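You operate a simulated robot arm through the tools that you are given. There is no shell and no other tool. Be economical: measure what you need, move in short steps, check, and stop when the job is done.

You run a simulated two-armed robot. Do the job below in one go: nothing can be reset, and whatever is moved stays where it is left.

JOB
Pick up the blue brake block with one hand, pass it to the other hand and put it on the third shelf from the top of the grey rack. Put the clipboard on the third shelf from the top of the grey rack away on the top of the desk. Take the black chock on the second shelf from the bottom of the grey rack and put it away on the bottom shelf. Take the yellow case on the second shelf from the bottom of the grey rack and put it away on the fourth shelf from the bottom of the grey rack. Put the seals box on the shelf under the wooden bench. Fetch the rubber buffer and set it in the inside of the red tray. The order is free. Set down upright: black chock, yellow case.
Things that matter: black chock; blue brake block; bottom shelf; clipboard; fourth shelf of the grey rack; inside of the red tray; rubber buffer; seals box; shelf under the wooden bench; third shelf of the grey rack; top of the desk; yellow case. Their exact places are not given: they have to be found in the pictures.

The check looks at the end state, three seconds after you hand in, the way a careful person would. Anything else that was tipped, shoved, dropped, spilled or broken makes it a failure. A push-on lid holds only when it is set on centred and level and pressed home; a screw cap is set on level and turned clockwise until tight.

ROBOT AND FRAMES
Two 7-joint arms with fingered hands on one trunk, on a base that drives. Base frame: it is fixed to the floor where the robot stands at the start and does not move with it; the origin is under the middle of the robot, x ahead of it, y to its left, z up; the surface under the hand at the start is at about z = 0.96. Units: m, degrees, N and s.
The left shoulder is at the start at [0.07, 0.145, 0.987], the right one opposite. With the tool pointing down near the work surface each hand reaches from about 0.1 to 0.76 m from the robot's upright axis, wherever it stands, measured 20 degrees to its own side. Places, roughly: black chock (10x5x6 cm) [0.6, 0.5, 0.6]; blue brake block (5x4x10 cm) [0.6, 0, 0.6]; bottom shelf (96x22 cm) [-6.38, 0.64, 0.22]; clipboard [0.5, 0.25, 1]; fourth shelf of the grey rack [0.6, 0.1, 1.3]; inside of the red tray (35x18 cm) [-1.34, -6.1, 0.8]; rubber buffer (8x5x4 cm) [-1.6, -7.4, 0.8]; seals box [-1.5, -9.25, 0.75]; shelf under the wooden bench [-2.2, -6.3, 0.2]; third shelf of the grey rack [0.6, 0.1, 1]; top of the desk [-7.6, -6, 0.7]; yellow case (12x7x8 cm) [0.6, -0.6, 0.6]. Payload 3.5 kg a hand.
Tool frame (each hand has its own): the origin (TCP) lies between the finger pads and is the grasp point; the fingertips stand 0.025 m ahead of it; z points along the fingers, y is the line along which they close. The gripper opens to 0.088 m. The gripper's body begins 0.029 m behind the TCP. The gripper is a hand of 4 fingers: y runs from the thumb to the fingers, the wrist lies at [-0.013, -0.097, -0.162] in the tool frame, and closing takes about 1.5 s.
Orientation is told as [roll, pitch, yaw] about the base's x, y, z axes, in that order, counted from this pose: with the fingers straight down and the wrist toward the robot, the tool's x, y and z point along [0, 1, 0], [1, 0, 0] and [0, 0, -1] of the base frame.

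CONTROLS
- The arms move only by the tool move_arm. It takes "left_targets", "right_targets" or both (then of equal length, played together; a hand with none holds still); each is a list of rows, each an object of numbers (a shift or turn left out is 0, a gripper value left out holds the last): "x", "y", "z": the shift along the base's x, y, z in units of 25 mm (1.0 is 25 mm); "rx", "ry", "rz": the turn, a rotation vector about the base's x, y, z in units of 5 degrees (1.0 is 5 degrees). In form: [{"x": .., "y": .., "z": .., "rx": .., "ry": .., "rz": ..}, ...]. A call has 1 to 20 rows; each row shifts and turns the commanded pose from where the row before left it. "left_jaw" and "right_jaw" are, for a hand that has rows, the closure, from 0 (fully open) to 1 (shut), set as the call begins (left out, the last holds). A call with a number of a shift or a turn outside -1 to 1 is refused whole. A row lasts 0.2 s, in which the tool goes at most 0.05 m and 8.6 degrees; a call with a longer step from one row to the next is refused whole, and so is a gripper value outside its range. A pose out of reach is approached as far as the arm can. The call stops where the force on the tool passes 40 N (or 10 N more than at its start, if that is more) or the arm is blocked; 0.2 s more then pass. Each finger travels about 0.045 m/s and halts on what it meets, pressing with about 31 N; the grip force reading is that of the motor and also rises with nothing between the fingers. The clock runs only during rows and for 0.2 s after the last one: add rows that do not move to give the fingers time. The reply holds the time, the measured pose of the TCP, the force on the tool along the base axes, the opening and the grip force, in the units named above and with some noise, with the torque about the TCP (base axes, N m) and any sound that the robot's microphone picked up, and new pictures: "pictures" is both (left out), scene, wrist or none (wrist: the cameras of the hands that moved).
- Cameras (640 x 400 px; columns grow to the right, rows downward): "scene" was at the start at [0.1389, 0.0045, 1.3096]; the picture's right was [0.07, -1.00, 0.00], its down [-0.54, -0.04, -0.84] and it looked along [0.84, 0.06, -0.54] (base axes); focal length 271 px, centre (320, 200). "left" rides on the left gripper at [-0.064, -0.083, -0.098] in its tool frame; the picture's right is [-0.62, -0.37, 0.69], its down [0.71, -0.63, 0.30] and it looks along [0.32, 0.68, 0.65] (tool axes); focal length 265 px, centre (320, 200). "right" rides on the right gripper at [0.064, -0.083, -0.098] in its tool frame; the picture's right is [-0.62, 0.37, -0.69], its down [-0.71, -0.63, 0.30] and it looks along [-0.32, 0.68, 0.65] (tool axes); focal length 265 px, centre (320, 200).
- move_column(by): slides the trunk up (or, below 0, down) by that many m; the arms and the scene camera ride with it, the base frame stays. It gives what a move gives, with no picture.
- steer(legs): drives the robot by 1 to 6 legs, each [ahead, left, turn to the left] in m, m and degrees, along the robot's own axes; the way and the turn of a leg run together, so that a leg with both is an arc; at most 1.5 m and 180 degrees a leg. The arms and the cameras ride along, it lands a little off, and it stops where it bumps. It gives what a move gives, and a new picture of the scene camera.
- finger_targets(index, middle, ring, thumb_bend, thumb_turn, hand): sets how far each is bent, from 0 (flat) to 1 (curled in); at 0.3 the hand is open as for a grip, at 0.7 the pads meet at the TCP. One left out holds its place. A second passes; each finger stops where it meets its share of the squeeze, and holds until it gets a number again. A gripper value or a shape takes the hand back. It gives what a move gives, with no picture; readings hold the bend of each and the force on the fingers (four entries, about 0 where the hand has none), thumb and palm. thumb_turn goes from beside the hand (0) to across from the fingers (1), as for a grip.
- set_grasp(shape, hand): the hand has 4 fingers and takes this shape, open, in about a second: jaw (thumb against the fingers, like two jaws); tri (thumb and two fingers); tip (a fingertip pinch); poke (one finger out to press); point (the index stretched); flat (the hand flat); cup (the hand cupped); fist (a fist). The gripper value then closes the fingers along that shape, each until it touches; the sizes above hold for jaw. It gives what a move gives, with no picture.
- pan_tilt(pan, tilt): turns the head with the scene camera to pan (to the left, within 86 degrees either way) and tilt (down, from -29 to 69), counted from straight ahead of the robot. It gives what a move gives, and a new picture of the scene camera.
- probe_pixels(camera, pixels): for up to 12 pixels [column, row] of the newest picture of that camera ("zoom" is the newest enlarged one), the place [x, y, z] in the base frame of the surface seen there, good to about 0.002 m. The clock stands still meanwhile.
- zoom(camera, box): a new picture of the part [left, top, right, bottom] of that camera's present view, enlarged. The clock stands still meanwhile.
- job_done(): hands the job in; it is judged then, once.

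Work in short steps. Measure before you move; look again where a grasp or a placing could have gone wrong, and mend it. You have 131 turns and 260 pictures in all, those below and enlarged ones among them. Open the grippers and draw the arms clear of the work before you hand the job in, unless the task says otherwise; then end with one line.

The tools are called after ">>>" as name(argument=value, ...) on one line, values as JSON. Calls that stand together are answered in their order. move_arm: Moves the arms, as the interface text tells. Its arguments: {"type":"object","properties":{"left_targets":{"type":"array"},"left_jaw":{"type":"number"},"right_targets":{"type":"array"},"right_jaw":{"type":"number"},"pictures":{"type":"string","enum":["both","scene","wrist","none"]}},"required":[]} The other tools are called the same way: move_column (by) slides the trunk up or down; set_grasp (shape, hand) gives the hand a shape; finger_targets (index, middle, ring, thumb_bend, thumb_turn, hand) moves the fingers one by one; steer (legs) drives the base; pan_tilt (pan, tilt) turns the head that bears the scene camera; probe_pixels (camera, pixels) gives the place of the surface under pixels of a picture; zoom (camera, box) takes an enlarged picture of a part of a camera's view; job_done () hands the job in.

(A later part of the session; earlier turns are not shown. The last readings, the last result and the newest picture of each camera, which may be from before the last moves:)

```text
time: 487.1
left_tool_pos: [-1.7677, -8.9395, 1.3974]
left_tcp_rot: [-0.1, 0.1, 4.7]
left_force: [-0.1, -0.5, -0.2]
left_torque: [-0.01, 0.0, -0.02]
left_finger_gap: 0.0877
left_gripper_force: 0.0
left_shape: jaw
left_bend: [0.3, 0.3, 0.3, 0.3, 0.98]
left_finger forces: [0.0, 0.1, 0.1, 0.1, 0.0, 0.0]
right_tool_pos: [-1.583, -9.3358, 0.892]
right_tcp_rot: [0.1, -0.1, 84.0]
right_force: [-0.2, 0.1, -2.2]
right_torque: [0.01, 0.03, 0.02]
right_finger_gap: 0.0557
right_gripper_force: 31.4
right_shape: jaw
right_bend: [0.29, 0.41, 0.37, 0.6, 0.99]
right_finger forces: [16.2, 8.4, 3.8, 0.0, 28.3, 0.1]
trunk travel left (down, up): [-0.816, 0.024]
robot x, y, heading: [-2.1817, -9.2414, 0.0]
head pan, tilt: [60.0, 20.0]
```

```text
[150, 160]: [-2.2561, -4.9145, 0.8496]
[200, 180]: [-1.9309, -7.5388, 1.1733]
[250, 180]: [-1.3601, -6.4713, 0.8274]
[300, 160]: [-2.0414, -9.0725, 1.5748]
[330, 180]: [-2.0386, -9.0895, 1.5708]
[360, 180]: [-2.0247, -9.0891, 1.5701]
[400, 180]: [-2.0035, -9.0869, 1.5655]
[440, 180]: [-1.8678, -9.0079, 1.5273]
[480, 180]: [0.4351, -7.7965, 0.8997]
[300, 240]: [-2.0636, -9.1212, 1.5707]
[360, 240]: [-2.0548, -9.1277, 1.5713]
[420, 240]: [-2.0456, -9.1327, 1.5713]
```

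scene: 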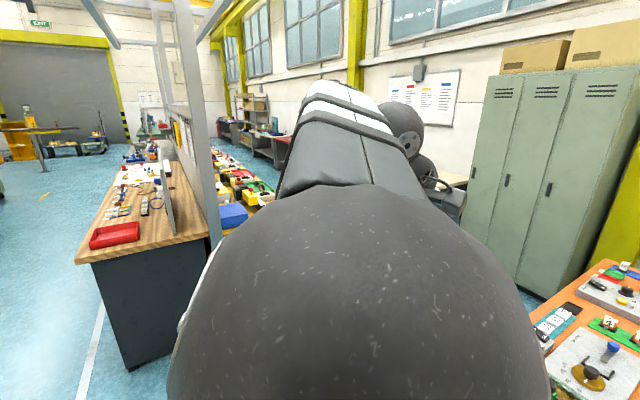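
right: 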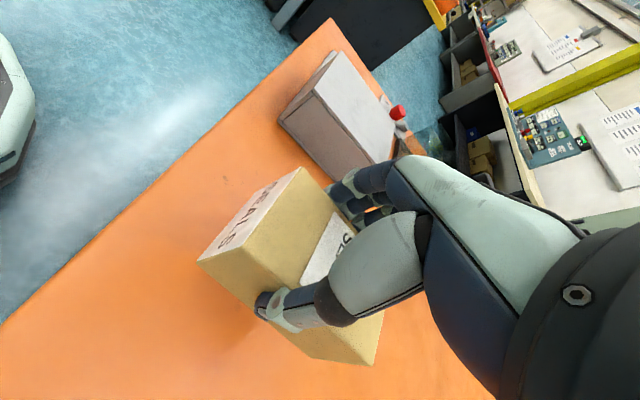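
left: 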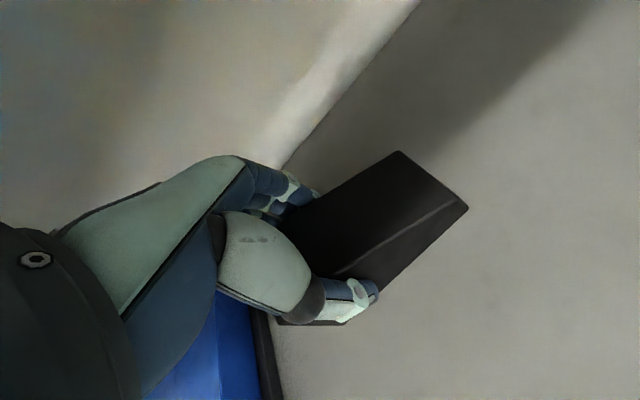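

The wooden bench is on the west side (S end y≈−7.7). Go round to its west front, facing east at y≈−6.3.

>>> steer(legs=[[-1.25, 0, 0], [0, 1.45, 0], [0, 1.45, 0]])

>>> pan_tilt(pan=0, tilt=38)

>>> probe_pixels(camera="scene", pixels=[[150, 240], [250, 240], [320, 240], [400, 240], [500, 240], [250, 280], [320, 280], [400, 280], [320, 200], [250, 160], [320, 320], [500, 280]])

```text
time: 506.8
left_tool_pos: [-3.0941, -6.0927, 1.3986]
left_tcp_rot: [0.0, 0.1, 5.7]
left_force: [0.0, -0.2, -0.8]
left_torque: [0.01, 0.02, -0.04]
left_finger_gap: 0.0877
left_gripper_force: 0.1
left_shape: jaw
left_bend: [0.3, 0.3, 0.3, 0.3, 0.98]
left_finger forces: [0.1, 0.0, 0.0, 0.0, 0.1, 0.0]
right_tool_pos: [-2.9023, -6.485, 0.8941]
right_tcp_rot: [0.1, 0.0, 85.0]
right_force: [0.7, 0.0, -1.9]
right_torque: [-0.01, 0.02, 0.02]
right_finger_gap: 0.0557
right_gripper_force: 30.7
right_shape: jaw
right_bend: [0.29, 0.41, 0.37, 0.6, 0.99]
right_finger forces: [16.3, 8.4, 3.7, 0.0, 28.5, 0.0]
trunk travel left (down, up): [-0.816, 0.024]
robot x, y, heading: [-3.5039, -6.3971, 0.9]
head pan, tilt: [60.0, 20.0]
```

scene: 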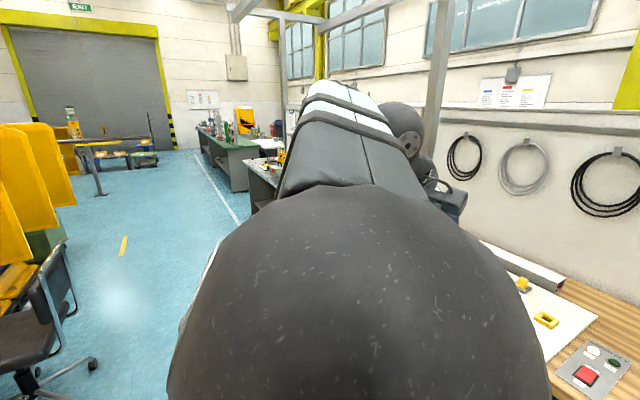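

```text
time: 508.1
left_tool_pos: [-3.0936, -6.0914, 1.3978]
left_tcp_rot: [0.1, 0.2, 5.7]
left_force: [-1.0, 0.2, -1.2]
left_torque: [0.01, 0.0, -0.03]
left_finger_gap: 0.0879
left_gripper_force: 0.1
left_shape: jaw
left_bend: [0.3, 0.3, 0.3, 0.3, 0.98]
left_finger forces: [0.1, 0.0, 0.0, 0.1, 0.0, 0.0]
right_tool_pos: [-2.9026, -6.484, 0.8939]
right_tcp_rot: [0.0, 0.0, 85.1]
right_force: [0.3, 0.7, -2.0]
right_torque: [0.0, 0.01, 0.0]
right_finger_gap: 0.056
right_gripper_force: 31.0
right_shape: jaw
right_bend: [0.29, 0.41, 0.37, 0.6, 0.99]
right_finger forces: [16.2, 8.4, 3.6, 0.0, 28.4, 0.0]
trunk travel left (down, up): [-0.816, 0.024]
robot x, y, heading: [-3.5045, -6.403, 1.1]
head pan, tilt: [0.0, 38.0]
```

scene: 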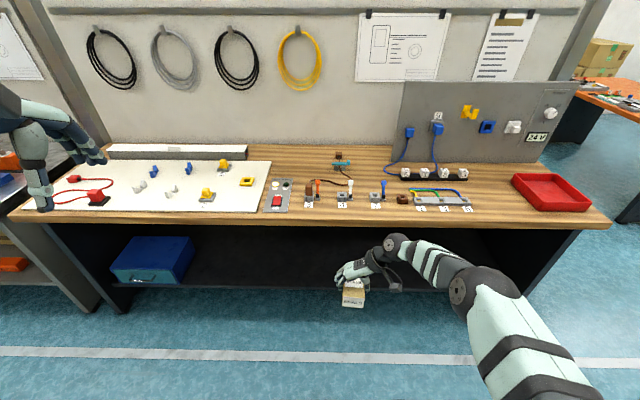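

```text
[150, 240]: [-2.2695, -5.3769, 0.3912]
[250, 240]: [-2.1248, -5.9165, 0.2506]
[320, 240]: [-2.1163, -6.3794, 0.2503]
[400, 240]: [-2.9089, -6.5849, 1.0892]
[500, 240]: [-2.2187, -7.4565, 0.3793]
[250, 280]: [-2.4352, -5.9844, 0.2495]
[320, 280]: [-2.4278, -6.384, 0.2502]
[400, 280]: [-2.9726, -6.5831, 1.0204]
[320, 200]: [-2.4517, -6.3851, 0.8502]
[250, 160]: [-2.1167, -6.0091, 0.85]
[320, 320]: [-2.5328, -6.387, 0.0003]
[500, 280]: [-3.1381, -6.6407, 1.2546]
```

Shelf under the bench is at z 0.25, x −2.45…−2.1, free at y≈−6.45. Lower the trunk 0.65 m, right hand up 0.1, left hand down 0.15 (to pass beneath the top).

>>> move_column(by=-0.4)

>>> move_column(by=-0.25)

>>> move_arm(right_targets=[{"z": 0.6}, {"z": 0.6}, {"z": 0.6}, {"z": 0.6}, {"z": 0.6}, {"z": 0.6}, {"z": 0.4}], left_targets=[{"z": -0.9}, {"z": -0.9}, {"z": -0.9}, {"z": -0.9}, {"z": -0.9}, {"z": -0.9}, {"z": -0.6}], pictures="none")

>>> steer(legs=[[0.3, 0, -1.0]])

```text
time: 512.0
left_tool_pos: [-3.0934, -6.0915, 0.9982]
left_tcp_rot: [0.0, 0.1, 5.8]
left_force: [0.5, -0.1, -0.3]
left_torque: [-0.03, -0.03, -0.01]
left_finger_gap: 0.0878
left_gripper_force: 0.1
left_shape: jaw
left_bend: [0.3, 0.3, 0.3, 0.3, 0.98]
left_finger forces: [0.0, 0.0, 0.0, 0.0, 0.1, 0.1]
right_tool_pos: [-2.902, -6.4839, 0.4933]
right_tcp_rot: [0.0, 0.0, 85.0]
right_force: [-0.9, 0.3, -0.6]
right_torque: [0.01, 0.03, -0.06]
right_finger_gap: 0.0557
right_gripper_force: 31.2
right_shape: jaw
right_bend: [0.29, 0.41, 0.37, 0.6, 0.99]
right_finger forces: [16.2, 8.5, 3.7, 0.0, 28.5, 0.1]
trunk travel left (down, up): [-0.416, 0.424]
robot x, y, heading: [-3.5009, -6.4007, 1.1]
head pan, tilt: [0.0, 38.0]
```

```text
time: 514.5
left_tool_pos: [-3.094, -6.0935, 0.747]
left_tcp_rot: [0.0, 0.2, 5.6]
left_force: [0.3, -0.4, -0.5]
left_torque: [0.01, 0.02, 0.02]
left_finger_gap: 0.0877
left_gripper_force: 0.0
left_shape: jaw
left_bend: [0.3, 0.3, 0.3, 0.3, 0.98]
left_finger forces: [0.0, 0.1, 0.1, 0.0, 0.1, 0.0]
right_tool_pos: [-2.903, -6.4852, 0.2438]
right_tcp_rot: [0.1, 0.0, 85.0]
right_force: [-0.4, 0.3, -2.1]
right_torque: [0.01, 0.01, 0.0]
right_finger_gap: 0.0559
right_gripper_force: 31.0
right_shape: jaw
right_bend: [0.29, 0.41, 0.37, 0.6, 0.99]
right_finger forces: [16.2, 8.4, 3.7, 0.0, 28.4, 0.0]
trunk travel left (down, up): [-0.166, 0.674]
robot x, y, heading: [-3.5016, -6.3996, 1.4]
head pan, tilt: [0.0, 38.0]
```

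```text
time: 516.1
left_tool_pos: [-3.0921, -6.0896, 0.6004]
left_tcp_rot: [0.1, 0.0, 5.6]
left_force: [-0.2, 0.3, 0.1]
left_torque: [0.03, 0.04, -0.02]
left_finger_gap: 0.0877
left_gripper_force: 0.1
left_shape: jaw
left_bend: [0.3, 0.3, 0.3, 0.3, 0.98]
left_finger forces: [0.1, 0.0, 0.1, 0.0, 0.0, 0.1]
left hand out of reach, approached as far as the arm can: row 3
right_tool_pos: [-2.9037, -6.4832, 0.3437]
right_tcp_rot: [0.1, 0.0, 85.0]
right_force: [0.5, -0.1, -1.1]
right_torque: [-0.03, 0.06, 0.01]
right_finger_gap: 0.0557
right_gripper_force: 31.1
right_shape: jaw
right_bend: [0.29, 0.41, 0.37, 0.6, 0.99]
right_finger forces: [16.3, 8.5, 3.6, 0.0, 28.4, 0.1]
trunk travel left (down, up): [-0.166, 0.674]
robot x, y, heading: [-3.5019, -6.4017, 1.0]
head pan, tilt: [0.0, 38.0]
```

```text
time: 518.2
left_tool_pos: [-2.783, -6.0935, 0.5983]
left_tcp_rot: [0.0, 0.1, 4.4]
left_force: [-0.2, -0.9, -0.5]
left_torque: [-0.01, -0.01, 0.03]
left_finger_gap: 0.0879
left_gripper_force: 0.0
left_shape: jaw
left_bend: [0.3, 0.3, 0.3, 0.3, 0.98]
left_finger forces: [0.0, 0.0, 0.1, 0.1, 0.0, 0.0]
right_tool_pos: [-2.6039, -6.4933, 0.3431]
right_tcp_rot: [0.1, 0.0, 83.9]
right_force: [0.9, 0.0, -2.8]
right_torque: [-0.02, 0.04, -0.01]
right_finger_gap: 0.0558
right_gripper_force: 30.5
right_shape: jaw
right_bend: [0.29, 0.41, 0.37, 0.6, 0.99]
right_finger forces: [16.3, 8.4, 3.8, 0.0, 28.3, 0.0]
trunk travel left (down, up): [-0.166, 0.674]
robot x, y, heading: [-3.2002, -6.3988, 0.1]
head pan, tilt: [0.0, 38.0]
```

scene: 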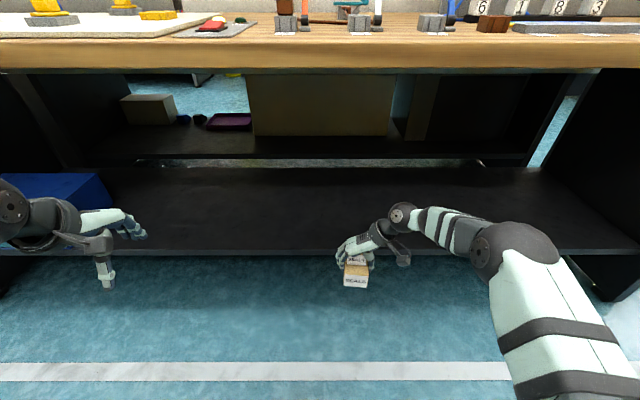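

All well below the bench top. Drive 0.27 m in.

>>> steer(legs=[[0.27, 0, 0]])

>>> probe_pixels(camera="scene", pixels=[[355, 270], [345, 285], [320, 240], [320, 300], [365, 285], [400, 300]])

```text
time: 520.1
left_tool_pos: [-2.5127, -6.0933, 0.5987]
left_tcp_rot: [0.0, 0.1, 4.8]
left_force: [-0.3, 0.7, 0.8]
left_torque: [0.02, -0.03, -0.02]
left_finger_gap: 0.0877
left_gripper_force: 0.1
left_shape: jaw
left_bend: [0.3, 0.3, 0.3, 0.3, 0.98]
left_finger forces: [0.0, 0.1, 0.0, 0.0, 0.1, 0.0]
right_tool_pos: [-2.3315, -6.4902, 0.3431]
right_tcp_rot: [0.1, 0.0, 84.1]
right_force: [0.0, 0.7, -1.7]
right_torque: [0.0, 0.01, -0.02]
right_finger_gap: 0.0556
right_gripper_force: 30.4
right_shape: jaw
right_bend: [0.29, 0.41, 0.37, 0.6, 0.99]
right_finger forces: [16.3, 8.4, 3.6, 0.1, 28.4, 0.1]
trunk travel left (down, up): [-0.166, 0.674]
robot x, y, heading: [-2.9299, -6.3983, 0.3]
head pan, tilt: [0.0, 38.0]
```

scene: 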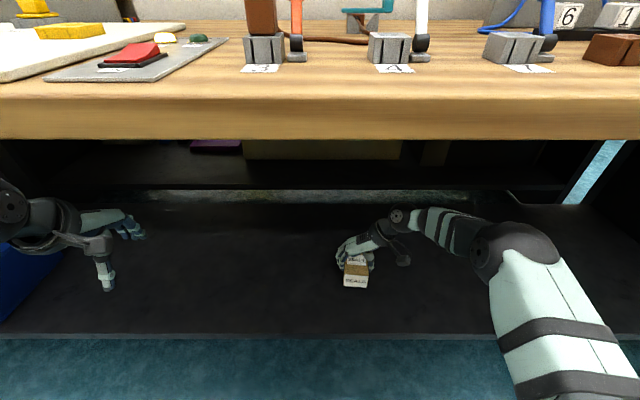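

```text
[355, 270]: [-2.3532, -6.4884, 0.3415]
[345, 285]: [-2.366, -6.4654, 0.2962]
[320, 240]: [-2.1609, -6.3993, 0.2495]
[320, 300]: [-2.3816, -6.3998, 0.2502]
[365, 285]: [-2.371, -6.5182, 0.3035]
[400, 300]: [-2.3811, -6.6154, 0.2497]
```

Lower 42 mm until contact.

>>> move_arm(right_targets=[{"z": -0.5}, {"z": -0.5}, {"z": -0.4}, {"z": -0.2}, {"z": -0.1}, {}], pictures="none")

>>> zoom(camera="scene", box=[290, 190, 430, 310])

```text
time: 521.5
left_tool_pos: [-2.5141, -6.0916, 0.5985]
left_tcp_rot: [0.0, 0.1, 4.8]
left_force: [-0.4, 1.0, 0.0]
left_torque: [0.01, 0.02, 0.01]
left_finger_gap: 0.0878
left_gripper_force: 0.0
left_shape: jaw
left_bend: [0.3, 0.3, 0.3, 0.3, 0.98]
left_finger forces: [0.0, 0.0, 0.0, 0.0, 0.1, 0.1]
right_tool_pos: [-2.3313, -6.4899, 0.2998]
right_tcp_rot: [0.1, -0.1, 84.2]
right_force: [-0.3, 0.7, 1.3]
right_torque: [-0.05, -0.01, 0.02]
right_finger_gap: 0.0557
right_gripper_force: 31.1
right_shape: jaw
right_bend: [0.29, 0.41, 0.37, 0.6, 0.99]
right_finger forces: [16.2, 8.5, 4.2, 0.1, 28.6, 0.0]
trunk travel left (down, up): [-0.166, 0.674]
robot x, y, heading: [-2.9235, -6.3972, 0.1]
head pan, tilt: [0.0, 38.0]
```

```text
3.33 times, centred on (360, 250) of scene
```

zoom: 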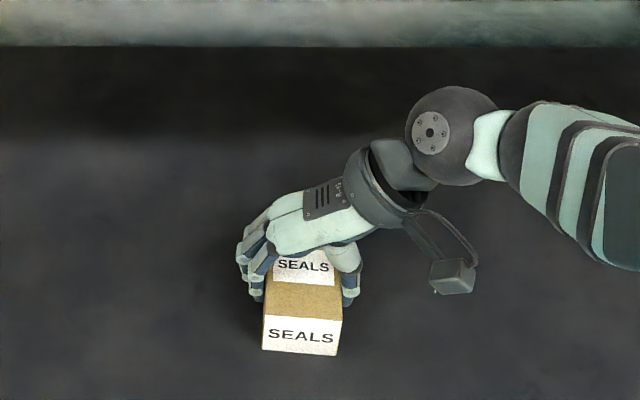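

The box rests on the shelf. Open, rise 60 mm and back away; check it.

>>> move_arm(right_targets=[{}, {}, {}, {}, {}, {}, {}, {}, {"z": 0.4}, {"z": 0.7}, {"z": 0.7}, {"z": 0.6}], right_jaw=0, pictures="none")

>>> steer(legs=[[-0.5, 0, 0]])

```text
time: 524.1
left_tool_pos: [-2.5132, -6.0934, 0.5994]
left_tcp_rot: [0.1, 0.1, 4.8]
left_force: [-0.6, 0.1, -0.1]
left_torque: [-0.04, -0.01, -0.02]
left_finger_gap: 0.0878
left_gripper_force: 0.1
left_shape: jaw
left_bend: [0.3, 0.3, 0.3, 0.3, 0.98]
left_finger forces: [0.0, 0.0, 0.0, 0.0, 0.0, 0.1]
right_tool_pos: [-2.3327, -6.4922, 0.3615]
right_tcp_rot: [0.1, 0.0, 84.0]
right_force: [0.7, 0.4, 0.3]
right_torque: [-0.03, 0.04, -0.01]
right_finger_gap: 0.0877
right_gripper_force: 0.1
right_shape: jaw
right_bend: [0.3, 0.3, 0.3, 0.3, 0.98]
right_finger forces: [0.0, 0.0, 0.0, 0.1, 0.0, 0.1]
trunk travel left (down, up): [-0.166, 0.674]
robot x, y, heading: [-2.9238, -6.3964, 0.0]
head pan, tilt: [0.0, 38.0]
```

```text
time: 527.1
left_tool_pos: [-3.0191, -6.0956, 0.5986]
left_tcp_rot: [0.0, 0.1, 4.2]
left_force: [-0.4, -0.5, 0.3]
left_torque: [-0.02, 0.0, -0.02]
left_finger_gap: 0.0878
left_gripper_force: 0.0
left_shape: jaw
left_bend: [0.3, 0.3, 0.3, 0.3, 0.98]
left_finger forces: [0.0, 0.0, 0.0, 0.1, 0.0, 0.1]
right_tool_pos: [-2.8417, -6.4964, 0.3618]
right_tcp_rot: [0.1, 0.0, 83.5]
right_force: [-0.4, -0.4, -0.2]
right_torque: [0.02, 0.0, -0.04]
right_finger_gap: 0.0875
right_gripper_force: 0.1
right_shape: jaw
right_bend: [0.3, 0.3, 0.3, 0.3, 0.98]
right_finger forces: [0.0, 0.1, 0.1, 0.1, 0.1, 0.0]
trunk travel left (down, up): [-0.166, 0.674]
robot x, y, heading: [-3.4387, -6.3978, -0.3]
head pan, tilt: [0.0, 38.0]
```

scene: 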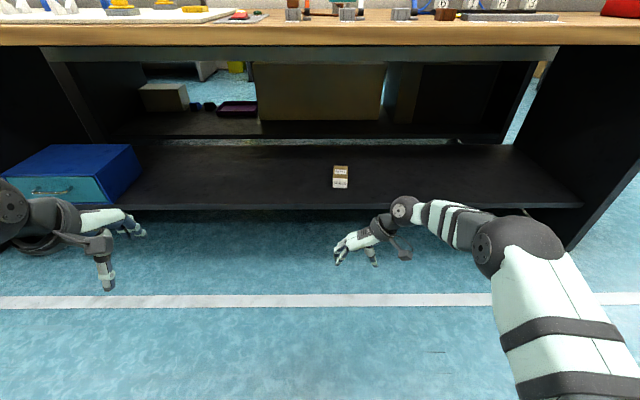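

Seals box is in place. Raise the trunk and go round the south end to the east aisle.

>>> move_column(by=0.4)

>>> move_column(by=0.25)

>>> steer(legs=[[0, -1.0, 0.3], [0, -0.97, 0], [1.4, 0, 0], [1.35, 0, 0]])

>>> pan_tilt(pan=75, tilt=25)

```text
time: 530.9
left_tool_pos: [-3.0185, -6.0947, 0.999]
left_tcp_rot: [0.0, 0.1, 4.2]
left_force: [-0.4, 0.6, 0.2]
left_torque: [-0.04, -0.02, 0.0]
left_finger_gap: 0.0877
left_gripper_force: 0.0
left_shape: jaw
left_bend: [0.3, 0.3, 0.3, 0.3, 0.98]
left_finger forces: [0.1, 0.0, 0.1, 0.0, 0.0, 0.0]
right_tool_pos: [-2.8414, -6.4967, 0.761]
right_tcp_rot: [0.1, 0.0, 83.4]
right_force: [-0.3, 0.4, 0.0]
right_torque: [0.03, -0.01, -0.02]
right_finger_gap: 0.0878
right_gripper_force: 0.1
right_shape: jaw
right_bend: [0.3, 0.3, 0.3, 0.3, 0.98]
right_finger forces: [0.0, 0.0, 0.0, 0.0, 0.1, 0.0]
trunk travel left (down, up): [-0.566, 0.274]
robot x, y, heading: [-3.4361, -6.3933, -0.4]
head pan, tilt: [0.0, 38.0]
```

```text
time: 533.5
left_tool_pos: [-3.0193, -6.095, 1.2485]
left_tcp_rot: [-0.1, 0.1, 4.2]
left_force: [0.3, -0.1, 0.1]
left_torque: [0.01, 0.03, 0.0]
left_finger_gap: 0.0878
left_gripper_force: 0.1
left_shape: jaw
left_bend: [0.3, 0.3, 0.3, 0.3, 0.98]
left_finger forces: [0.0, 0.0, 0.1, 0.1, 0.0, 0.0]
right_tool_pos: [-2.8409, -6.4961, 1.0115]
right_tcp_rot: [0.1, 0.0, 83.5]
right_force: [0.9, 0.5, 0.4]
right_torque: [-0.01, 0.01, 0.02]
right_finger_gap: 0.0876
right_gripper_force: 0.1
right_shape: jaw
right_bend: [0.3, 0.3, 0.3, 0.3, 0.98]
right_finger forces: [0.1, 0.0, 0.1, 0.0, 0.0, 0.0]
trunk travel left (down, up): [-0.816, 0.024]
robot x, y, heading: [-3.44, -6.3972, -0.4]
head pan, tilt: [0.0, 38.0]
```

```text
time: 556.2
left_tool_pos: [-0.2728, -8.0813, 1.2493]
left_tcp_rot: [0.0, 0.1, 3.8]
left_force: [-0.3, -0.5, -0.7]
left_torque: [0.0, 0.02, 0.01]
left_finger_gap: 0.0878
left_gripper_force: 0.0
left_shape: jaw
left_bend: [0.3, 0.3, 0.3, 0.3, 0.98]
left_finger forces: [0.0, 0.0, 0.0, 0.1, 0.0, 0.1]
right_tool_pos: [-0.0987, -8.4824, 1.0113]
right_tcp_rot: [0.1, 0.0, 83.1]
right_force: [-0.3, 0.0, 0.1]
right_torque: [0.02, -0.01, -0.02]
right_finger_gap: 0.0874
right_gripper_force: 0.1
right_shape: jaw
right_bend: [0.3, 0.3, 0.3, 0.3, 0.98]
right_finger forces: [0.0, 0.0, 0.0, 0.0, 0.0, 0.1]
trunk travel left (down, up): [-0.816, 0.024]
robot x, y, heading: [-0.6916, -8.3801, -1.0]
head pan, tilt: [0.0, 38.0]
```

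scene: 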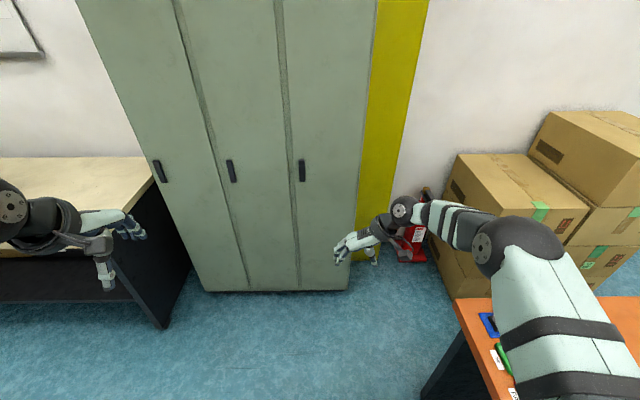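

```text
time: 557.6
left_tool_pos: [-0.2708, -8.0801, 1.2492]
left_tcp_rot: [0.1, 0.1, 3.7]
left_force: [-0.4, 0.2, 0.3]
left_torque: [0.03, -0.01, -0.01]
left_finger_gap: 0.0877
left_gripper_force: 0.0
left_shape: jaw
left_bend: [0.3, 0.3, 0.3, 0.3, 0.98]
left_finger forces: [0.0, 0.1, 0.0, 0.0, 0.1, 0.0]
right_tool_pos: [-0.097, -8.4826, 1.0095]
right_tcp_rot: [0.1, 0.0, 83.0]
right_force: [-0.6, 0.1, 0.4]
right_torque: [0.03, -0.02, -0.01]
right_finger_gap: 0.0875
right_gripper_force: 0.0
right_shape: jaw
right_bend: [0.3, 0.3, 0.3, 0.3, 0.98]
right_finger forces: [0.0, 0.0, 0.0, 0.1, 0.1, 0.0]
trunk travel left (down, up): [-0.816, 0.024]
robot x, y, heading: [-0.6931, -8.3799, -0.8]
head pan, tilt: [75.0, 25.0]
```

scene: 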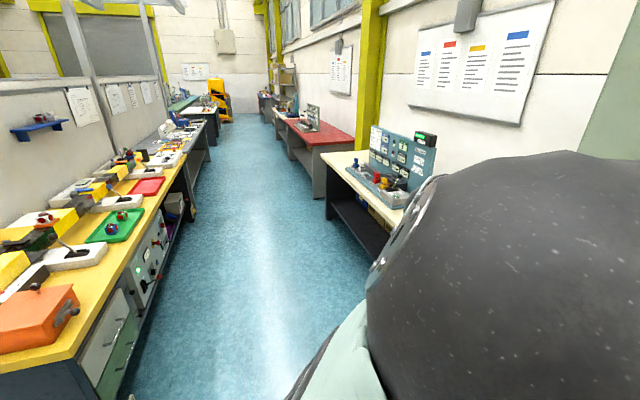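

The yellow-topped bench holds the items, with the red tray further north. Turn to face west and move north to y≈−7.4.

>>> steer(legs=[[0.15, 0, 0], [0, 0, 90], [0, 0, 91], [0, -0.9, 0]])

>>> pan_tilt(pan=0, tilt=35)

```text
time: 571.1
left_tool_pos: [-0.9686, -7.8006, 1.2496]
left_tcp_rot: [0.0, 0.0, -174.6]
left_force: [-0.4, -0.3, 0.0]
left_torque: [0.0, 0.01, 0.0]
left_finger_gap: 0.0878
left_gripper_force: 0.1
left_shape: jaw
left_bend: [0.3, 0.3, 0.3, 0.3, 0.98]
left_finger forces: [0.1, 0.1, 0.1, 0.0, 0.1, 0.1]
right_tool_pos: [-1.1537, -7.4016, 1.0102]
right_tcp_rot: [0.0, 0.1, -95.2]
right_force: [0.1, 0.0, 0.3]
right_torque: [0.02, 0.0, 0.01]
right_finger_gap: 0.0875
right_gripper_force: 0.1
right_shape: jaw
right_bend: [0.3, 0.3, 0.3, 0.3, 0.98]
right_finger forces: [0.1, 0.0, 0.1, 0.0, 0.1, 0.1]
trunk travel left (down, up): [-0.816, 0.024]
robot x, y, heading: [-0.5562, -7.4913, -179.0]
head pan, tilt: [75.0, 25.0]
```

scene: 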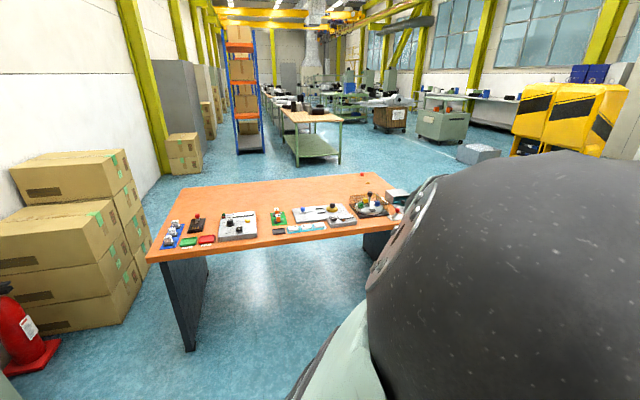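

```text
time: 572.5
left_tool_pos: [-0.969, -7.7985, 1.249]
left_tcp_rot: [0.0, 0.2, -174.4]
left_force: [0.2, -0.2, -0.1]
left_torque: [0.0, 0.02, -0.02]
left_finger_gap: 0.0877
left_gripper_force: 0.1
left_shape: jaw
left_bend: [0.3, 0.3, 0.3, 0.3, 0.98]
left_finger forces: [0.1, 0.0, 0.0, 0.1, 0.0, 0.0]
right_tool_pos: [-1.1538, -7.4015, 1.0101]
right_tcp_rot: [0.0, 0.0, -95.2]
right_force: [0.9, -0.6, 0.0]
right_torque: [0.0, -0.02, -0.03]
right_finger_gap: 0.0876
right_gripper_force: 0.1
right_shape: jaw
right_bend: [0.3, 0.3, 0.3, 0.3, 0.98]
right_finger forces: [0.1, 0.0, 0.0, 0.2, 0.1, 0.1]
trunk travel left (down, up): [-0.816, 0.024]
robot x, y, heading: [-0.5526, -7.4893, -179.0]
head pan, tilt: [0.0, 35.0]
```

scene: 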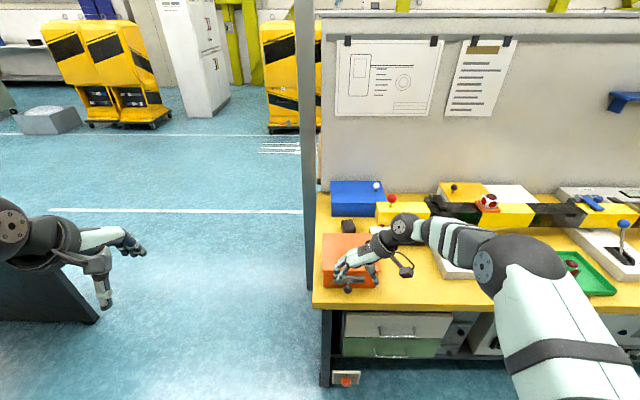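

A small black piece sits at (347,226), near the given buffer place. Zoom and probe.

>>> zoom(camera="scene", box=[310, 170, 430, 300])

>>> probe_pixels(camera="scene", pixels=[[347, 220], [347, 227], [342, 226], [353, 226], [347, 232], [345, 205], [395, 215], [335, 245], [370, 240], [325, 225], [410, 260], [360, 224]])

```text
3.08 times, centred on (370, 235) of scene
```

zoom: 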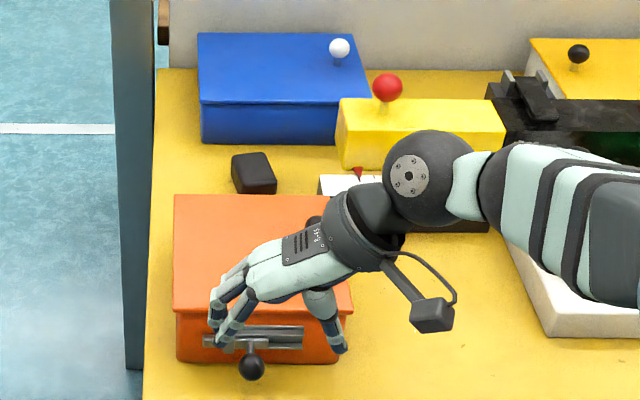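

```text
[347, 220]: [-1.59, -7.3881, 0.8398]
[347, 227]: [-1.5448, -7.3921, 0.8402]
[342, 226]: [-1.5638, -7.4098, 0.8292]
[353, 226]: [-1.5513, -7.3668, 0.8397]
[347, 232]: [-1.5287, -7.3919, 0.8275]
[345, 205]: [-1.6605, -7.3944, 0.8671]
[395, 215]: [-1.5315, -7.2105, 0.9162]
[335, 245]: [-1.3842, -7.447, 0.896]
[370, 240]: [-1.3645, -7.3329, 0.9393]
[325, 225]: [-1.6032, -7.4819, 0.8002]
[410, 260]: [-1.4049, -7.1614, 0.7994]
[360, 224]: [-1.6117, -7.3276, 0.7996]
```

That's the buffer: [−1.566,−7.388], 8 cm along x, 5 cm along y, top 0.84. I'll take it with the left hand, wrist to the open south side, fingers tilted 30° forward. Turn the left accordingly and move the right aside.

>>> move_arm(left_targets=[{"rx": -0.2611, "ry": 0.2392, "rz": -0.9746, "y": 0.1}, {"rx": -0.2611, "ry": 0.2392, "rz": -0.9746, "y": 0.1}, {"rx": -0.2611, "ry": 0.2392, "rz": -0.9746, "y": 0.1}, {"rx": -0.2611, "ry": 0.2392, "rz": -0.9746, "y": 0.3}, {"rx": -0.2611, "ry": 0.2392, "rz": -0.9746, "y": 0.5}, {"rx": -0.2611, "ry": 0.2392, "rz": -0.9746, "y": 0.5}, {"rx": -0.2611, "ry": 0.2392, "rz": -0.9746, "y": 0.6}, {"rx": -0.2611, "ry": 0.2392, "rz": -0.9746, "y": 0.6}, {"rx": -0.2611, "ry": 0.2392, "rz": -0.9746, "y": 0.6}, {"rx": -0.2611, "ry": 0.2392, "rz": -0.9746, "y": 0.6}, {"rx": -0.2611, "ry": 0.2392, "rz": -0.9746, "y": 0.6}, {"rx": -0.2611, "ry": 0.2392, "rz": -0.9746, "y": 0.6}, {"rx": -0.2611, "ry": 0.2392, "rz": -0.9746, "y": 0.6}, {"rx": -0.2611, "ry": 0.2392, "rz": -0.9746, "y": 0.6}, {"rx": -0.2611, "ry": 0.2392, "rz": -0.9746, "y": 0.6}, {"rx": -0.2611, "ry": 0.2392, "rz": -0.9746, "y": 0.6}, {"rx": -0.2611, "ry": 0.2392, "rz": -0.9746, "y": 0.6}, {"rx": -0.2611, "ry": 0.2392, "rz": -0.9746, "y": 0.6}, {"rx": -0.2611, "ry": 0.2392, "rz": -0.9746}], right_targets=[{"rz": -0.8, "z": 0.3}, {"rz": -0.8, "z": 0.3}, {"rz": -0.8, "y": 0.5, "x": 0.3}, {"rz": -0.8, "y": 0.5, "x": 0.3}, {"rz": -0.8, "y": 0.6, "x": 0.5}, {"rz": -0.8, "y": 0.6, "x": 0.5}, {"rz": -0.8, "y": 0.6, "x": 0.5}, {"rz": -0.8, "y": 0.6, "x": 0.5}, {"rz": -0.8, "y": 0.6, "x": 0.5}, {"rz": -0.8, "y": 0.6, "x": 0.5}, {"rz": -0.8, "y": 0.6, "x": 0.5}, {"rz": -0.8, "y": 0.6, "x": 0.5}, {"rz": -0.8, "y": 0.5}, {"rz": -0.8, "y": 0.5}, {"rz": -0.8}, {"rz": -0.8}, {}, {}, {}], pictures="scene")

```text
time: 576.5
left_tool_pos: [-0.9767, -7.5854, 1.245]
left_tcp_rot: [30.3, 0.1, 90.3]
left_force: [0.8, -0.4, 1.1]
left_torque: [0.0, 0.02, -0.02]
left_finger_gap: 0.0875
left_gripper_force: 0.0
left_shape: jaw
left_bend: [0.3, 0.3, 0.3, 0.3, 0.98]
left_finger forces: [0.0, 0.0, 0.0, 0.0, 0.1, 0.1]
left hand out of reach, approached as far as the arm can: row 12, 14, 16
right_tool_pos: [-1.0377, -7.23, 1.0259]
right_tcp_rot: [0.2, 0.0, -159.4]
right_force: [-0.4, -1.0, 0.4]
right_torque: [-0.01, -0.03, 0.03]
right_finger_gap: 0.0876
right_gripper_force: 0.1
right_shape: jaw
right_bend: [0.3, 0.3, 0.3, 0.3, 0.98]
right_finger forces: [0.0, 0.0, 0.1, 0.1, 0.0, 0.1]
trunk travel left (down, up): [-0.816, 0.024]
robot x, y, heading: [-0.5563, -7.4851, -179.1]
head pan, tilt: [0.0, 35.0]
```

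scene: 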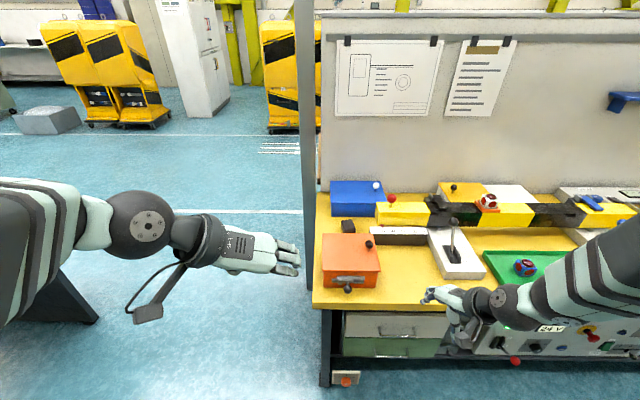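

Left hand oriented well. Probe bench front and obstacles.

>>> probe_pixels(camera="scene", pixels=[[400, 303], [400, 320], [345, 238], [370, 244], [350, 289], [342, 222], [352, 221], [347, 231], [355, 228], [341, 229], [453, 220], [385, 205]])

>>> zoom(camera="scene", box=[310, 170, 430, 300])

```text
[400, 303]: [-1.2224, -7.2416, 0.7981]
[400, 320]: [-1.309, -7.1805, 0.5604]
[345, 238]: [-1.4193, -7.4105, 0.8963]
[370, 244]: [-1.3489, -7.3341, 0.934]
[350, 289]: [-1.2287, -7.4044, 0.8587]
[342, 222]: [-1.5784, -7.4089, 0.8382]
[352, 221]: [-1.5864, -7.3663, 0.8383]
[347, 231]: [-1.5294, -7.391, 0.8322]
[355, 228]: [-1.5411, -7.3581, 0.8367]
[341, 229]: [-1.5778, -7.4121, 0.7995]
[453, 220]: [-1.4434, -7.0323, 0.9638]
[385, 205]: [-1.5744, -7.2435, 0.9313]
```

```text
3.08 times, centred on (370, 235) of scene
```

zoom: 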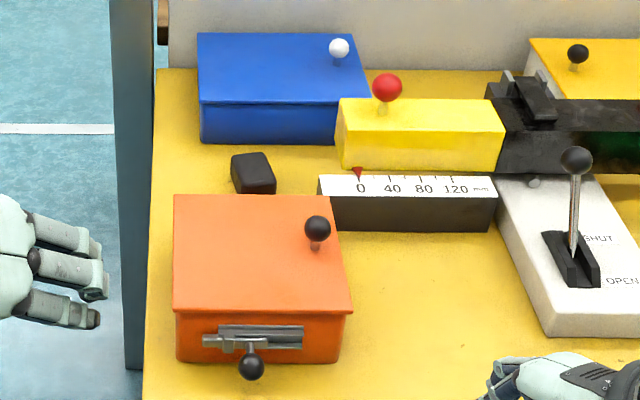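

Move: lower the trunk 0.2 m, raise the right hand 0.3 m, extend the left 0.2 m, then drive ahead/right to bring the left hand near the buffer.

>>> move_column(by=-0.2)

>>> move_arm(left_targets=[{"x": -0.67}, {"x": -0.67}, {"x": -0.67}, {"x": -0.67}, {"x": -0.67}, {"x": -0.67}, {"x": -0.67}, {"x": -0.67}, {"x": -0.67}, {"x": -0.67}, {"x": -0.67}, {"x": -0.67}], right_targets=[{"z": 1}, {"z": 1}, {"z": 1}, {"z": 1}, {"z": 1}, {"z": 1}, {"z": 1}, {"z": 1}, {"z": 1}, {"z": 1}, {"z": 1}, {"z": 1}], pictures="none")

>>> steer(legs=[[0.36, -0.2, -0.9]])

>>> pan_tilt(pan=5, tilt=48)

```text
time: 578.7
left_tool_pos: [-0.9772, -7.5854, 1.045]
left_tcp_rot: [30.0, -0.2, 90.5]
left_force: [-0.1, 0.0, 0.4]
left_torque: [0.02, 0.01, -0.03]
left_finger_gap: 0.0877
left_gripper_force: 0.0
left_shape: jaw
left_bend: [0.3, 0.3, 0.3, 0.3, 0.98]
left_finger forces: [0.0, 0.1, 0.0, 0.1, 0.0, 0.0]
right_tool_pos: [-1.0394, -7.2311, 0.8261]
right_tcp_rot: [0.1, -0.1, -159.2]
right_force: [0.2, 0.6, 0.6]
right_torque: [0.0, -0.01, -0.01]
right_finger_gap: 0.0878
right_gripper_force: 0.2
right_shape: jaw
right_bend: [0.3, 0.3, 0.3, 0.3, 0.98]
right_finger forces: [0.0, 0.1, 0.1, 0.0, 0.0, 0.0]
trunk travel left (down, up): [-0.616, 0.224]
robot x, y, heading: [-0.5554, -7.482, -179.2]
head pan, tilt: [0.0, 35.0]
```

```text
time: 581.3
left_tool_pos: [-1.1786, -7.5846, 1.0446]
left_tcp_rot: [29.9, -0.1, 90.5]
left_force: [-0.5, 0.7, -0.2]
left_torque: [0.0, -0.03, 0.01]
left_finger_gap: 0.0876
left_gripper_force: 0.0
left_shape: jaw
left_bend: [0.3, 0.3, 0.3, 0.3, 0.98]
left_finger forces: [0.0, 0.1, 0.0, 0.0, 0.1, 0.0]
right_tool_pos: [-1.0402, -7.2297, 1.1277]
right_tcp_rot: [0.0, 0.1, -159.3]
right_force: [0.4, 0.4, -0.2]
right_torque: [0.01, 0.04, 0.03]
right_finger_gap: 0.0877
right_gripper_force: 0.0
right_shape: jaw
right_bend: [0.3, 0.3, 0.3, 0.3, 0.98]
right_finger forces: [0.0, 0.0, 0.1, 0.0, 0.1, 0.0]
trunk travel left (down, up): [-0.616, 0.224]
robot x, y, heading: [-0.5596, -7.4871, -179.1]
head pan, tilt: [0.0, 35.0]
```

```text
time: 583.9
left_tool_pos: [-1.5424, -7.3787, 1.0451]
left_tcp_rot: [30.1, -0.3, 89.7]
left_force: [0.6, -0.1, 0.1]
left_torque: [-0.03, 0.06, -0.01]
left_finger_gap: 0.088
left_gripper_force: 0.1
left_shape: jaw
left_bend: [0.3, 0.3, 0.3, 0.3, 0.98]
left_finger forces: [0.0, 0.0, 0.1, 0.0, 0.0, 0.1]
right_tool_pos: [-1.3995, -7.0255, 1.1272]
right_tcp_rot: [0.1, 0.1, -160.0]
right_force: [0.1, 0.3, 0.3]
right_torque: [0.03, -0.01, 0.0]
right_finger_gap: 0.0876
right_gripper_force: 0.0
right_shape: jaw
right_bend: [0.3, 0.3, 0.3, 0.3, 0.98]
right_finger forces: [0.0, 0.0, 0.0, 0.0, 0.0, 0.0]
trunk travel left (down, up): [-0.616, 0.224]
robot x, y, heading: [-0.9182, -7.2886, -180.0]
head pan, tilt: [0.0, 35.0]
```

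scene: 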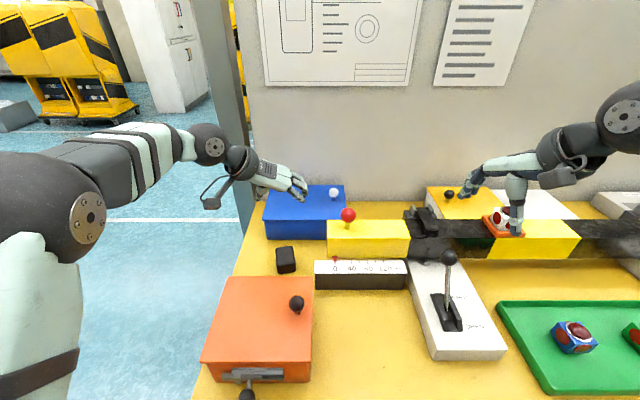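

```text
time: 584.6
left_tool_pos: [-1.5452, -7.3779, 1.0447]
left_tcp_rot: [30.2, -0.3, 89.7]
left_force: [0.3, -0.2, 0.0]
left_torque: [0.03, 0.02, -0.02]
left_finger_gap: 0.0878
left_gripper_force: 0.1
left_shape: jaw
left_bend: [0.3, 0.3, 0.3, 0.3, 0.98]
left_finger forces: [0.0, 0.0, 0.1, 0.0, 0.0, 0.0]
right_tool_pos: [-1.401, -7.0255, 1.1272]
right_tcp_rot: [0.2, -0.1, -160.0]
right_force: [-0.7, 0.3, -0.3]
right_torque: [0.0, 0.02, 0.01]
right_finger_gap: 0.0876
right_gripper_force: 0.0
right_shape: jaw
right_bend: [0.3, 0.3, 0.3, 0.3, 0.98]
right_finger forces: [0.0, 0.0, 0.0, 0.0, 0.1, 0.0]
trunk travel left (down, up): [-0.616, 0.224]
robot x, y, heading: [-0.9191, -7.291, -179.8]
head pan, tilt: [5.0, 48.0]
```

scene: 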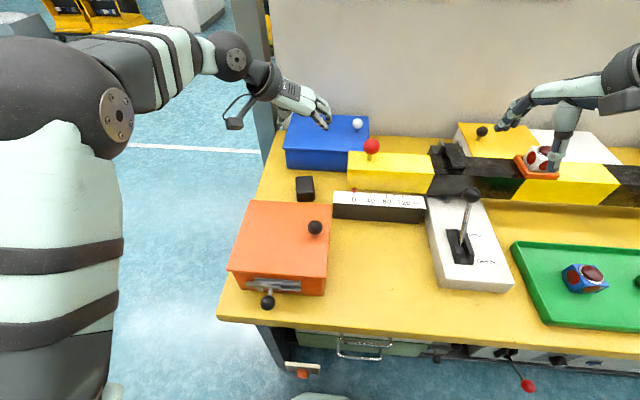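

Probe the buffer's top corners from here.

>>> zoom(camera="scene", box=[260, 140, 380, 220])

>>> probe_pixels(camera="scene", pixels=[[298, 178], [311, 178], [299, 190], [313, 190], [305, 184], [306, 198], [334, 205], [334, 193], [350, 170], [352, 180], [315, 196], [290, 185]])

```text
5.00 times, centred on (320, 180) of scene
```

zoom: 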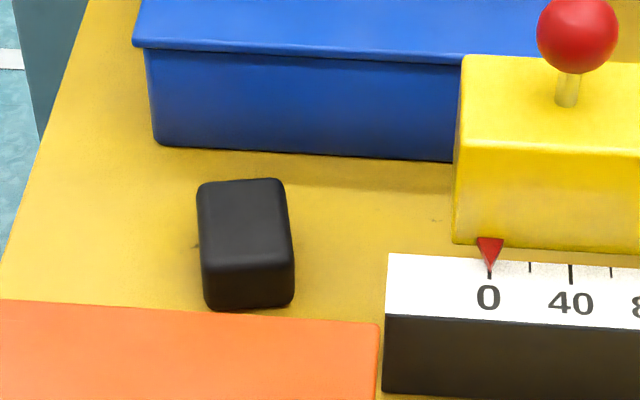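

```text
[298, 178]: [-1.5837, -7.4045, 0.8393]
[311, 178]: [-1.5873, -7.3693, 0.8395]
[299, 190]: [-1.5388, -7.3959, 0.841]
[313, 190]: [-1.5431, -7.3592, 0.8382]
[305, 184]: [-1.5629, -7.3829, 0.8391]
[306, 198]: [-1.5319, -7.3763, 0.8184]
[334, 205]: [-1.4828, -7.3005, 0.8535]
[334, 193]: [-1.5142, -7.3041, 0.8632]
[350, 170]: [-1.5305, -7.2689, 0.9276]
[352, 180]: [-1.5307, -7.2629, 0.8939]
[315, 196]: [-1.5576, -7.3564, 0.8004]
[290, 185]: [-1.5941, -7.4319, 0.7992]
```

Buffer yaw ≈+12°, centre [−1.563,−7.383]. The tilted wrist camera would touch the orange box, so I reduce the tilt to 5°, add 12° yaw, and drive 0.06 m closer.

>>> move_arm(left_targets=[{"ry": -1, "x": 0.3}, {"ry": -1, "x": 0.3}, {"ry": -1, "x": 0.3}, {"ry": -1, "x": 0.3}, {"ry": -1, "x": 0.3}, {"rz": 0.8}, {"rz": 0.8}, {"rz": 0.8}], pictures="none")

>>> steer(legs=[[0.06, 0, 0]])

```text
time: 586.4
left_tool_pos: [-1.5052, -7.3765, 1.0445]
left_tcp_rot: [5.1, -0.4, 101.9]
left_force: [-0.8, -0.6, -0.3]
left_torque: [-0.02, 0.0, 0.06]
left_finger_gap: 0.0882
left_gripper_force: 0.1
left_shape: jaw
left_bend: [0.3, 0.3, 0.3, 0.3, 0.98]
left_finger forces: [0.0, 0.1, 0.0, 0.0, 0.1, 0.1]
right_tool_pos: [-1.3987, -7.0262, 1.1267]
right_tcp_rot: [0.1, 0.1, -160.0]
right_force: [-0.9, 0.6, 0.3]
right_torque: [0.0, -0.03, -0.03]
right_finger_gap: 0.0877
right_gripper_force: 0.1
right_shape: jaw
right_bend: [0.3, 0.3, 0.3, 0.3, 0.98]
right_finger forces: [0.0, 0.0, 0.0, 0.1, 0.0, 0.0]
trunk travel left (down, up): [-0.616, 0.224]
robot x, y, heading: [-0.918, -7.2894, -180.0]
head pan, tilt: [5.0, 48.0]
```

```text
time: 587.6
left_tool_pos: [-1.5538, -7.3807, 1.043]
left_tcp_rot: [4.8, -0.2, 102.4]
left_force: [0.2, 0.4, -0.2]
left_torque: [-0.02, 0.02, -0.01]
left_finger_gap: 0.0876
left_gripper_force: 0.0
left_shape: jaw
left_bend: [0.3, 0.3, 0.3, 0.3, 0.98]
left_finger forces: [0.1, 0.0, 0.1, 0.0, 0.1, 0.0]
right_tool_pos: [-1.4512, -7.0283, 1.125]
right_tcp_rot: [0.3, 0.2, -159.5]
right_force: [-0.2, 0.3, 0.4]
right_torque: [-0.02, -0.03, 0.01]
right_finger_gap: 0.0876
right_gripper_force: 0.0
right_shape: jaw
right_bend: [0.3, 0.3, 0.3, 0.3, 0.98]
right_finger forces: [0.0, 0.1, 0.1, 0.1, 0.0, 0.0]
trunk travel left (down, up): [-0.616, 0.224]
robot x, y, heading: [-0.9642, -7.2891, -179.4]
head pan, tilt: [5.0, 48.0]
stopped in leg 1: the robot was blocked; the commanded pose is now the measured one
```

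scene: 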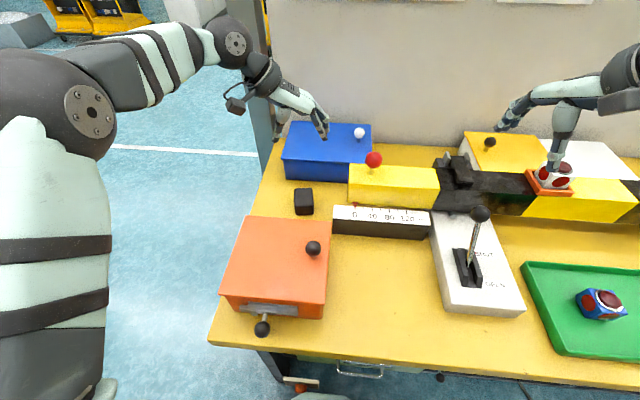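

The base touched the cabinet; no matter, the hand is 10 mm from target. Lower the left hand to z≈0.88 over the buffer.

>>> move_arm(left_targets=[{"x": -0.2, "y": -0.05}, {"x": -0.2, "y": -0.05}, {"z": -0.9}, {"z": -0.9}, {"z": -0.9}, {"z": -0.9}, {"z": -0.9}, {"z": -0.9}, {"z": -0.9}], pictures="wrist")

>>> zoom(camera="scene", box=[230, 120, 390, 240])

```text
time: 589.6
left_tool_pos: [-1.5654, -7.383, 0.8868]
left_tcp_rot: [4.9, -0.2, 102.3]
left_force: [0.1, -0.4, 0.2]
left_torque: [-0.02, 0.04, 0.03]
left_finger_gap: 0.0879
left_gripper_force: 0.1
left_shape: jaw
left_bend: [0.3, 0.3, 0.3, 0.3, 0.98]
left_finger forces: [0.0, 0.1, 0.0, 0.0, 0.0, 0.1]
right_tool_pos: [-1.4511, -7.0268, 1.1263]
right_tcp_rot: [0.1, 0.1, -159.5]
right_force: [0.1, -0.2, -0.8]
right_torque: [0.05, -0.01, 0.01]
right_finger_gap: 0.0877
right_gripper_force: 0.0
right_shape: jaw
right_bend: [0.3, 0.3, 0.3, 0.3, 0.98]
right_finger forces: [0.0, 0.0, 0.0, 0.0, 0.0, 0.1]
trunk travel left (down, up): [-0.616, 0.224]
robot x, y, heading: [-0.9675, -7.2912, -179.4]
head pan, tilt: [5.0, 48.0]
```

left: 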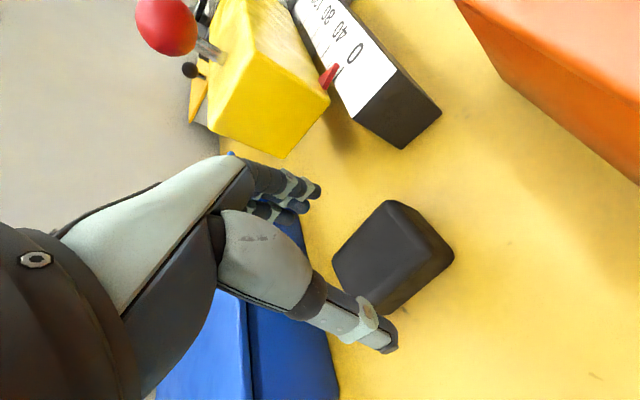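

```text
3.33 times, centred on (310, 180) of scene
```

zoom: 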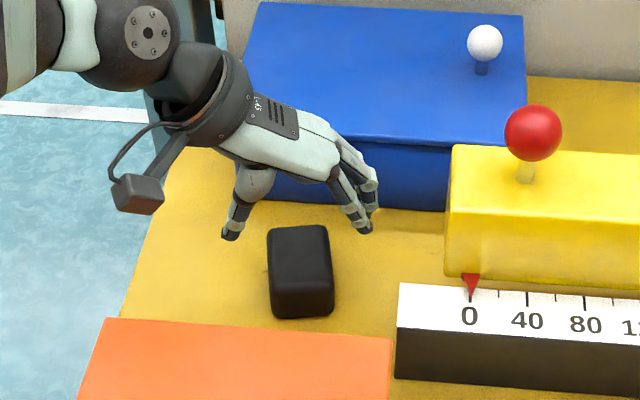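

Aligned. Lower 50 mm, close, and lift.

>>> move_arm(left_targets=[{"z": -0.8}, {"z": -0.7}, {"z": -0.45}], pictures="none")

>>> move_arm(left_targets=[{}, {}, {}, {}, {}, {}, {}, {}, {"z": 0.4}, {"z": 0.7}, {"z": 0.9}, {"z": 0.9}, {"z": 0.9}, {"z": 0.9}, {"z": 0.9}], left_jaw=1, pictures="wrist")

```text
time: 590.4
left_tool_pos: [-1.5618, -7.384, 0.8383]
left_tcp_rot: [4.9, -0.3, 102.3]
left_force: [0.2, 0.9, 0.6]
left_torque: [0.02, 0.0, 0.03]
left_finger_gap: 0.0877
left_gripper_force: 0.1
left_shape: jaw
left_bend: [0.3, 0.3, 0.3, 0.3, 0.98]
left_finger forces: [0.0, 0.0, 0.0, 0.1, 0.1, 0.0]
right_tool_pos: [-1.451, -7.0282, 1.1261]
right_tcp_rot: [0.1, 0.2, -159.5]
right_force: [0.2, -0.1, -0.3]
right_torque: [-0.02, -0.02, 0.01]
right_finger_gap: 0.0875
right_gripper_force: 0.1
right_shape: jaw
right_bend: [0.3, 0.3, 0.3, 0.3, 0.98]
right_finger forces: [0.0, 0.0, 0.0, 0.0, 0.0, 0.0]
trunk travel left (down, up): [-0.616, 0.224]
robot x, y, heading: [-0.9712, -7.2851, -179.3]
head pan, tilt: [5.0, 48.0]
```

```text
time: 593.6
left_tool_pos: [-1.5628, -7.3824, 0.9782]
left_tcp_rot: [4.9, -0.2, 102.4]
left_force: [0.1, -0.8, -1.2]
left_torque: [0.01, 0.03, 0.0]
left_finger_gap: 0.0436
left_gripper_force: 31.4
left_shape: jaw
left_bend: [0.74, 0.45, 0.42, 0.69, 0.99]
left_finger forces: [16.1, 8.5, 3.8, 0.0, 28.4, 0.0]
right_tool_pos: [-1.4507, -7.0278, 1.1269]
right_tcp_rot: [0.2, 0.1, -159.5]
right_force: [0.6, 0.0, -0.6]
right_torque: [0.0, 0.03, -0.03]
right_finger_gap: 0.0876
right_gripper_force: 0.1
right_shape: jaw
right_bend: [0.3, 0.3, 0.3, 0.3, 0.98]
right_finger forces: [0.0, 0.1, 0.0, 0.0, 0.0, 0.0]
trunk travel left (down, up): [-0.616, 0.224]
robot x, y, heading: [-0.9653, -7.2854, -179.2]
head pan, tilt: [5.0, 48.0]
```

left: 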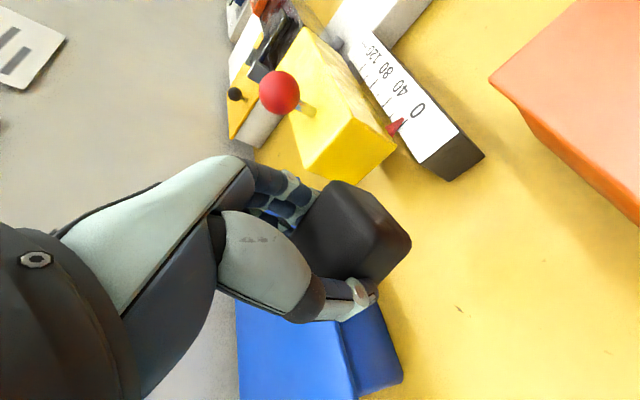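

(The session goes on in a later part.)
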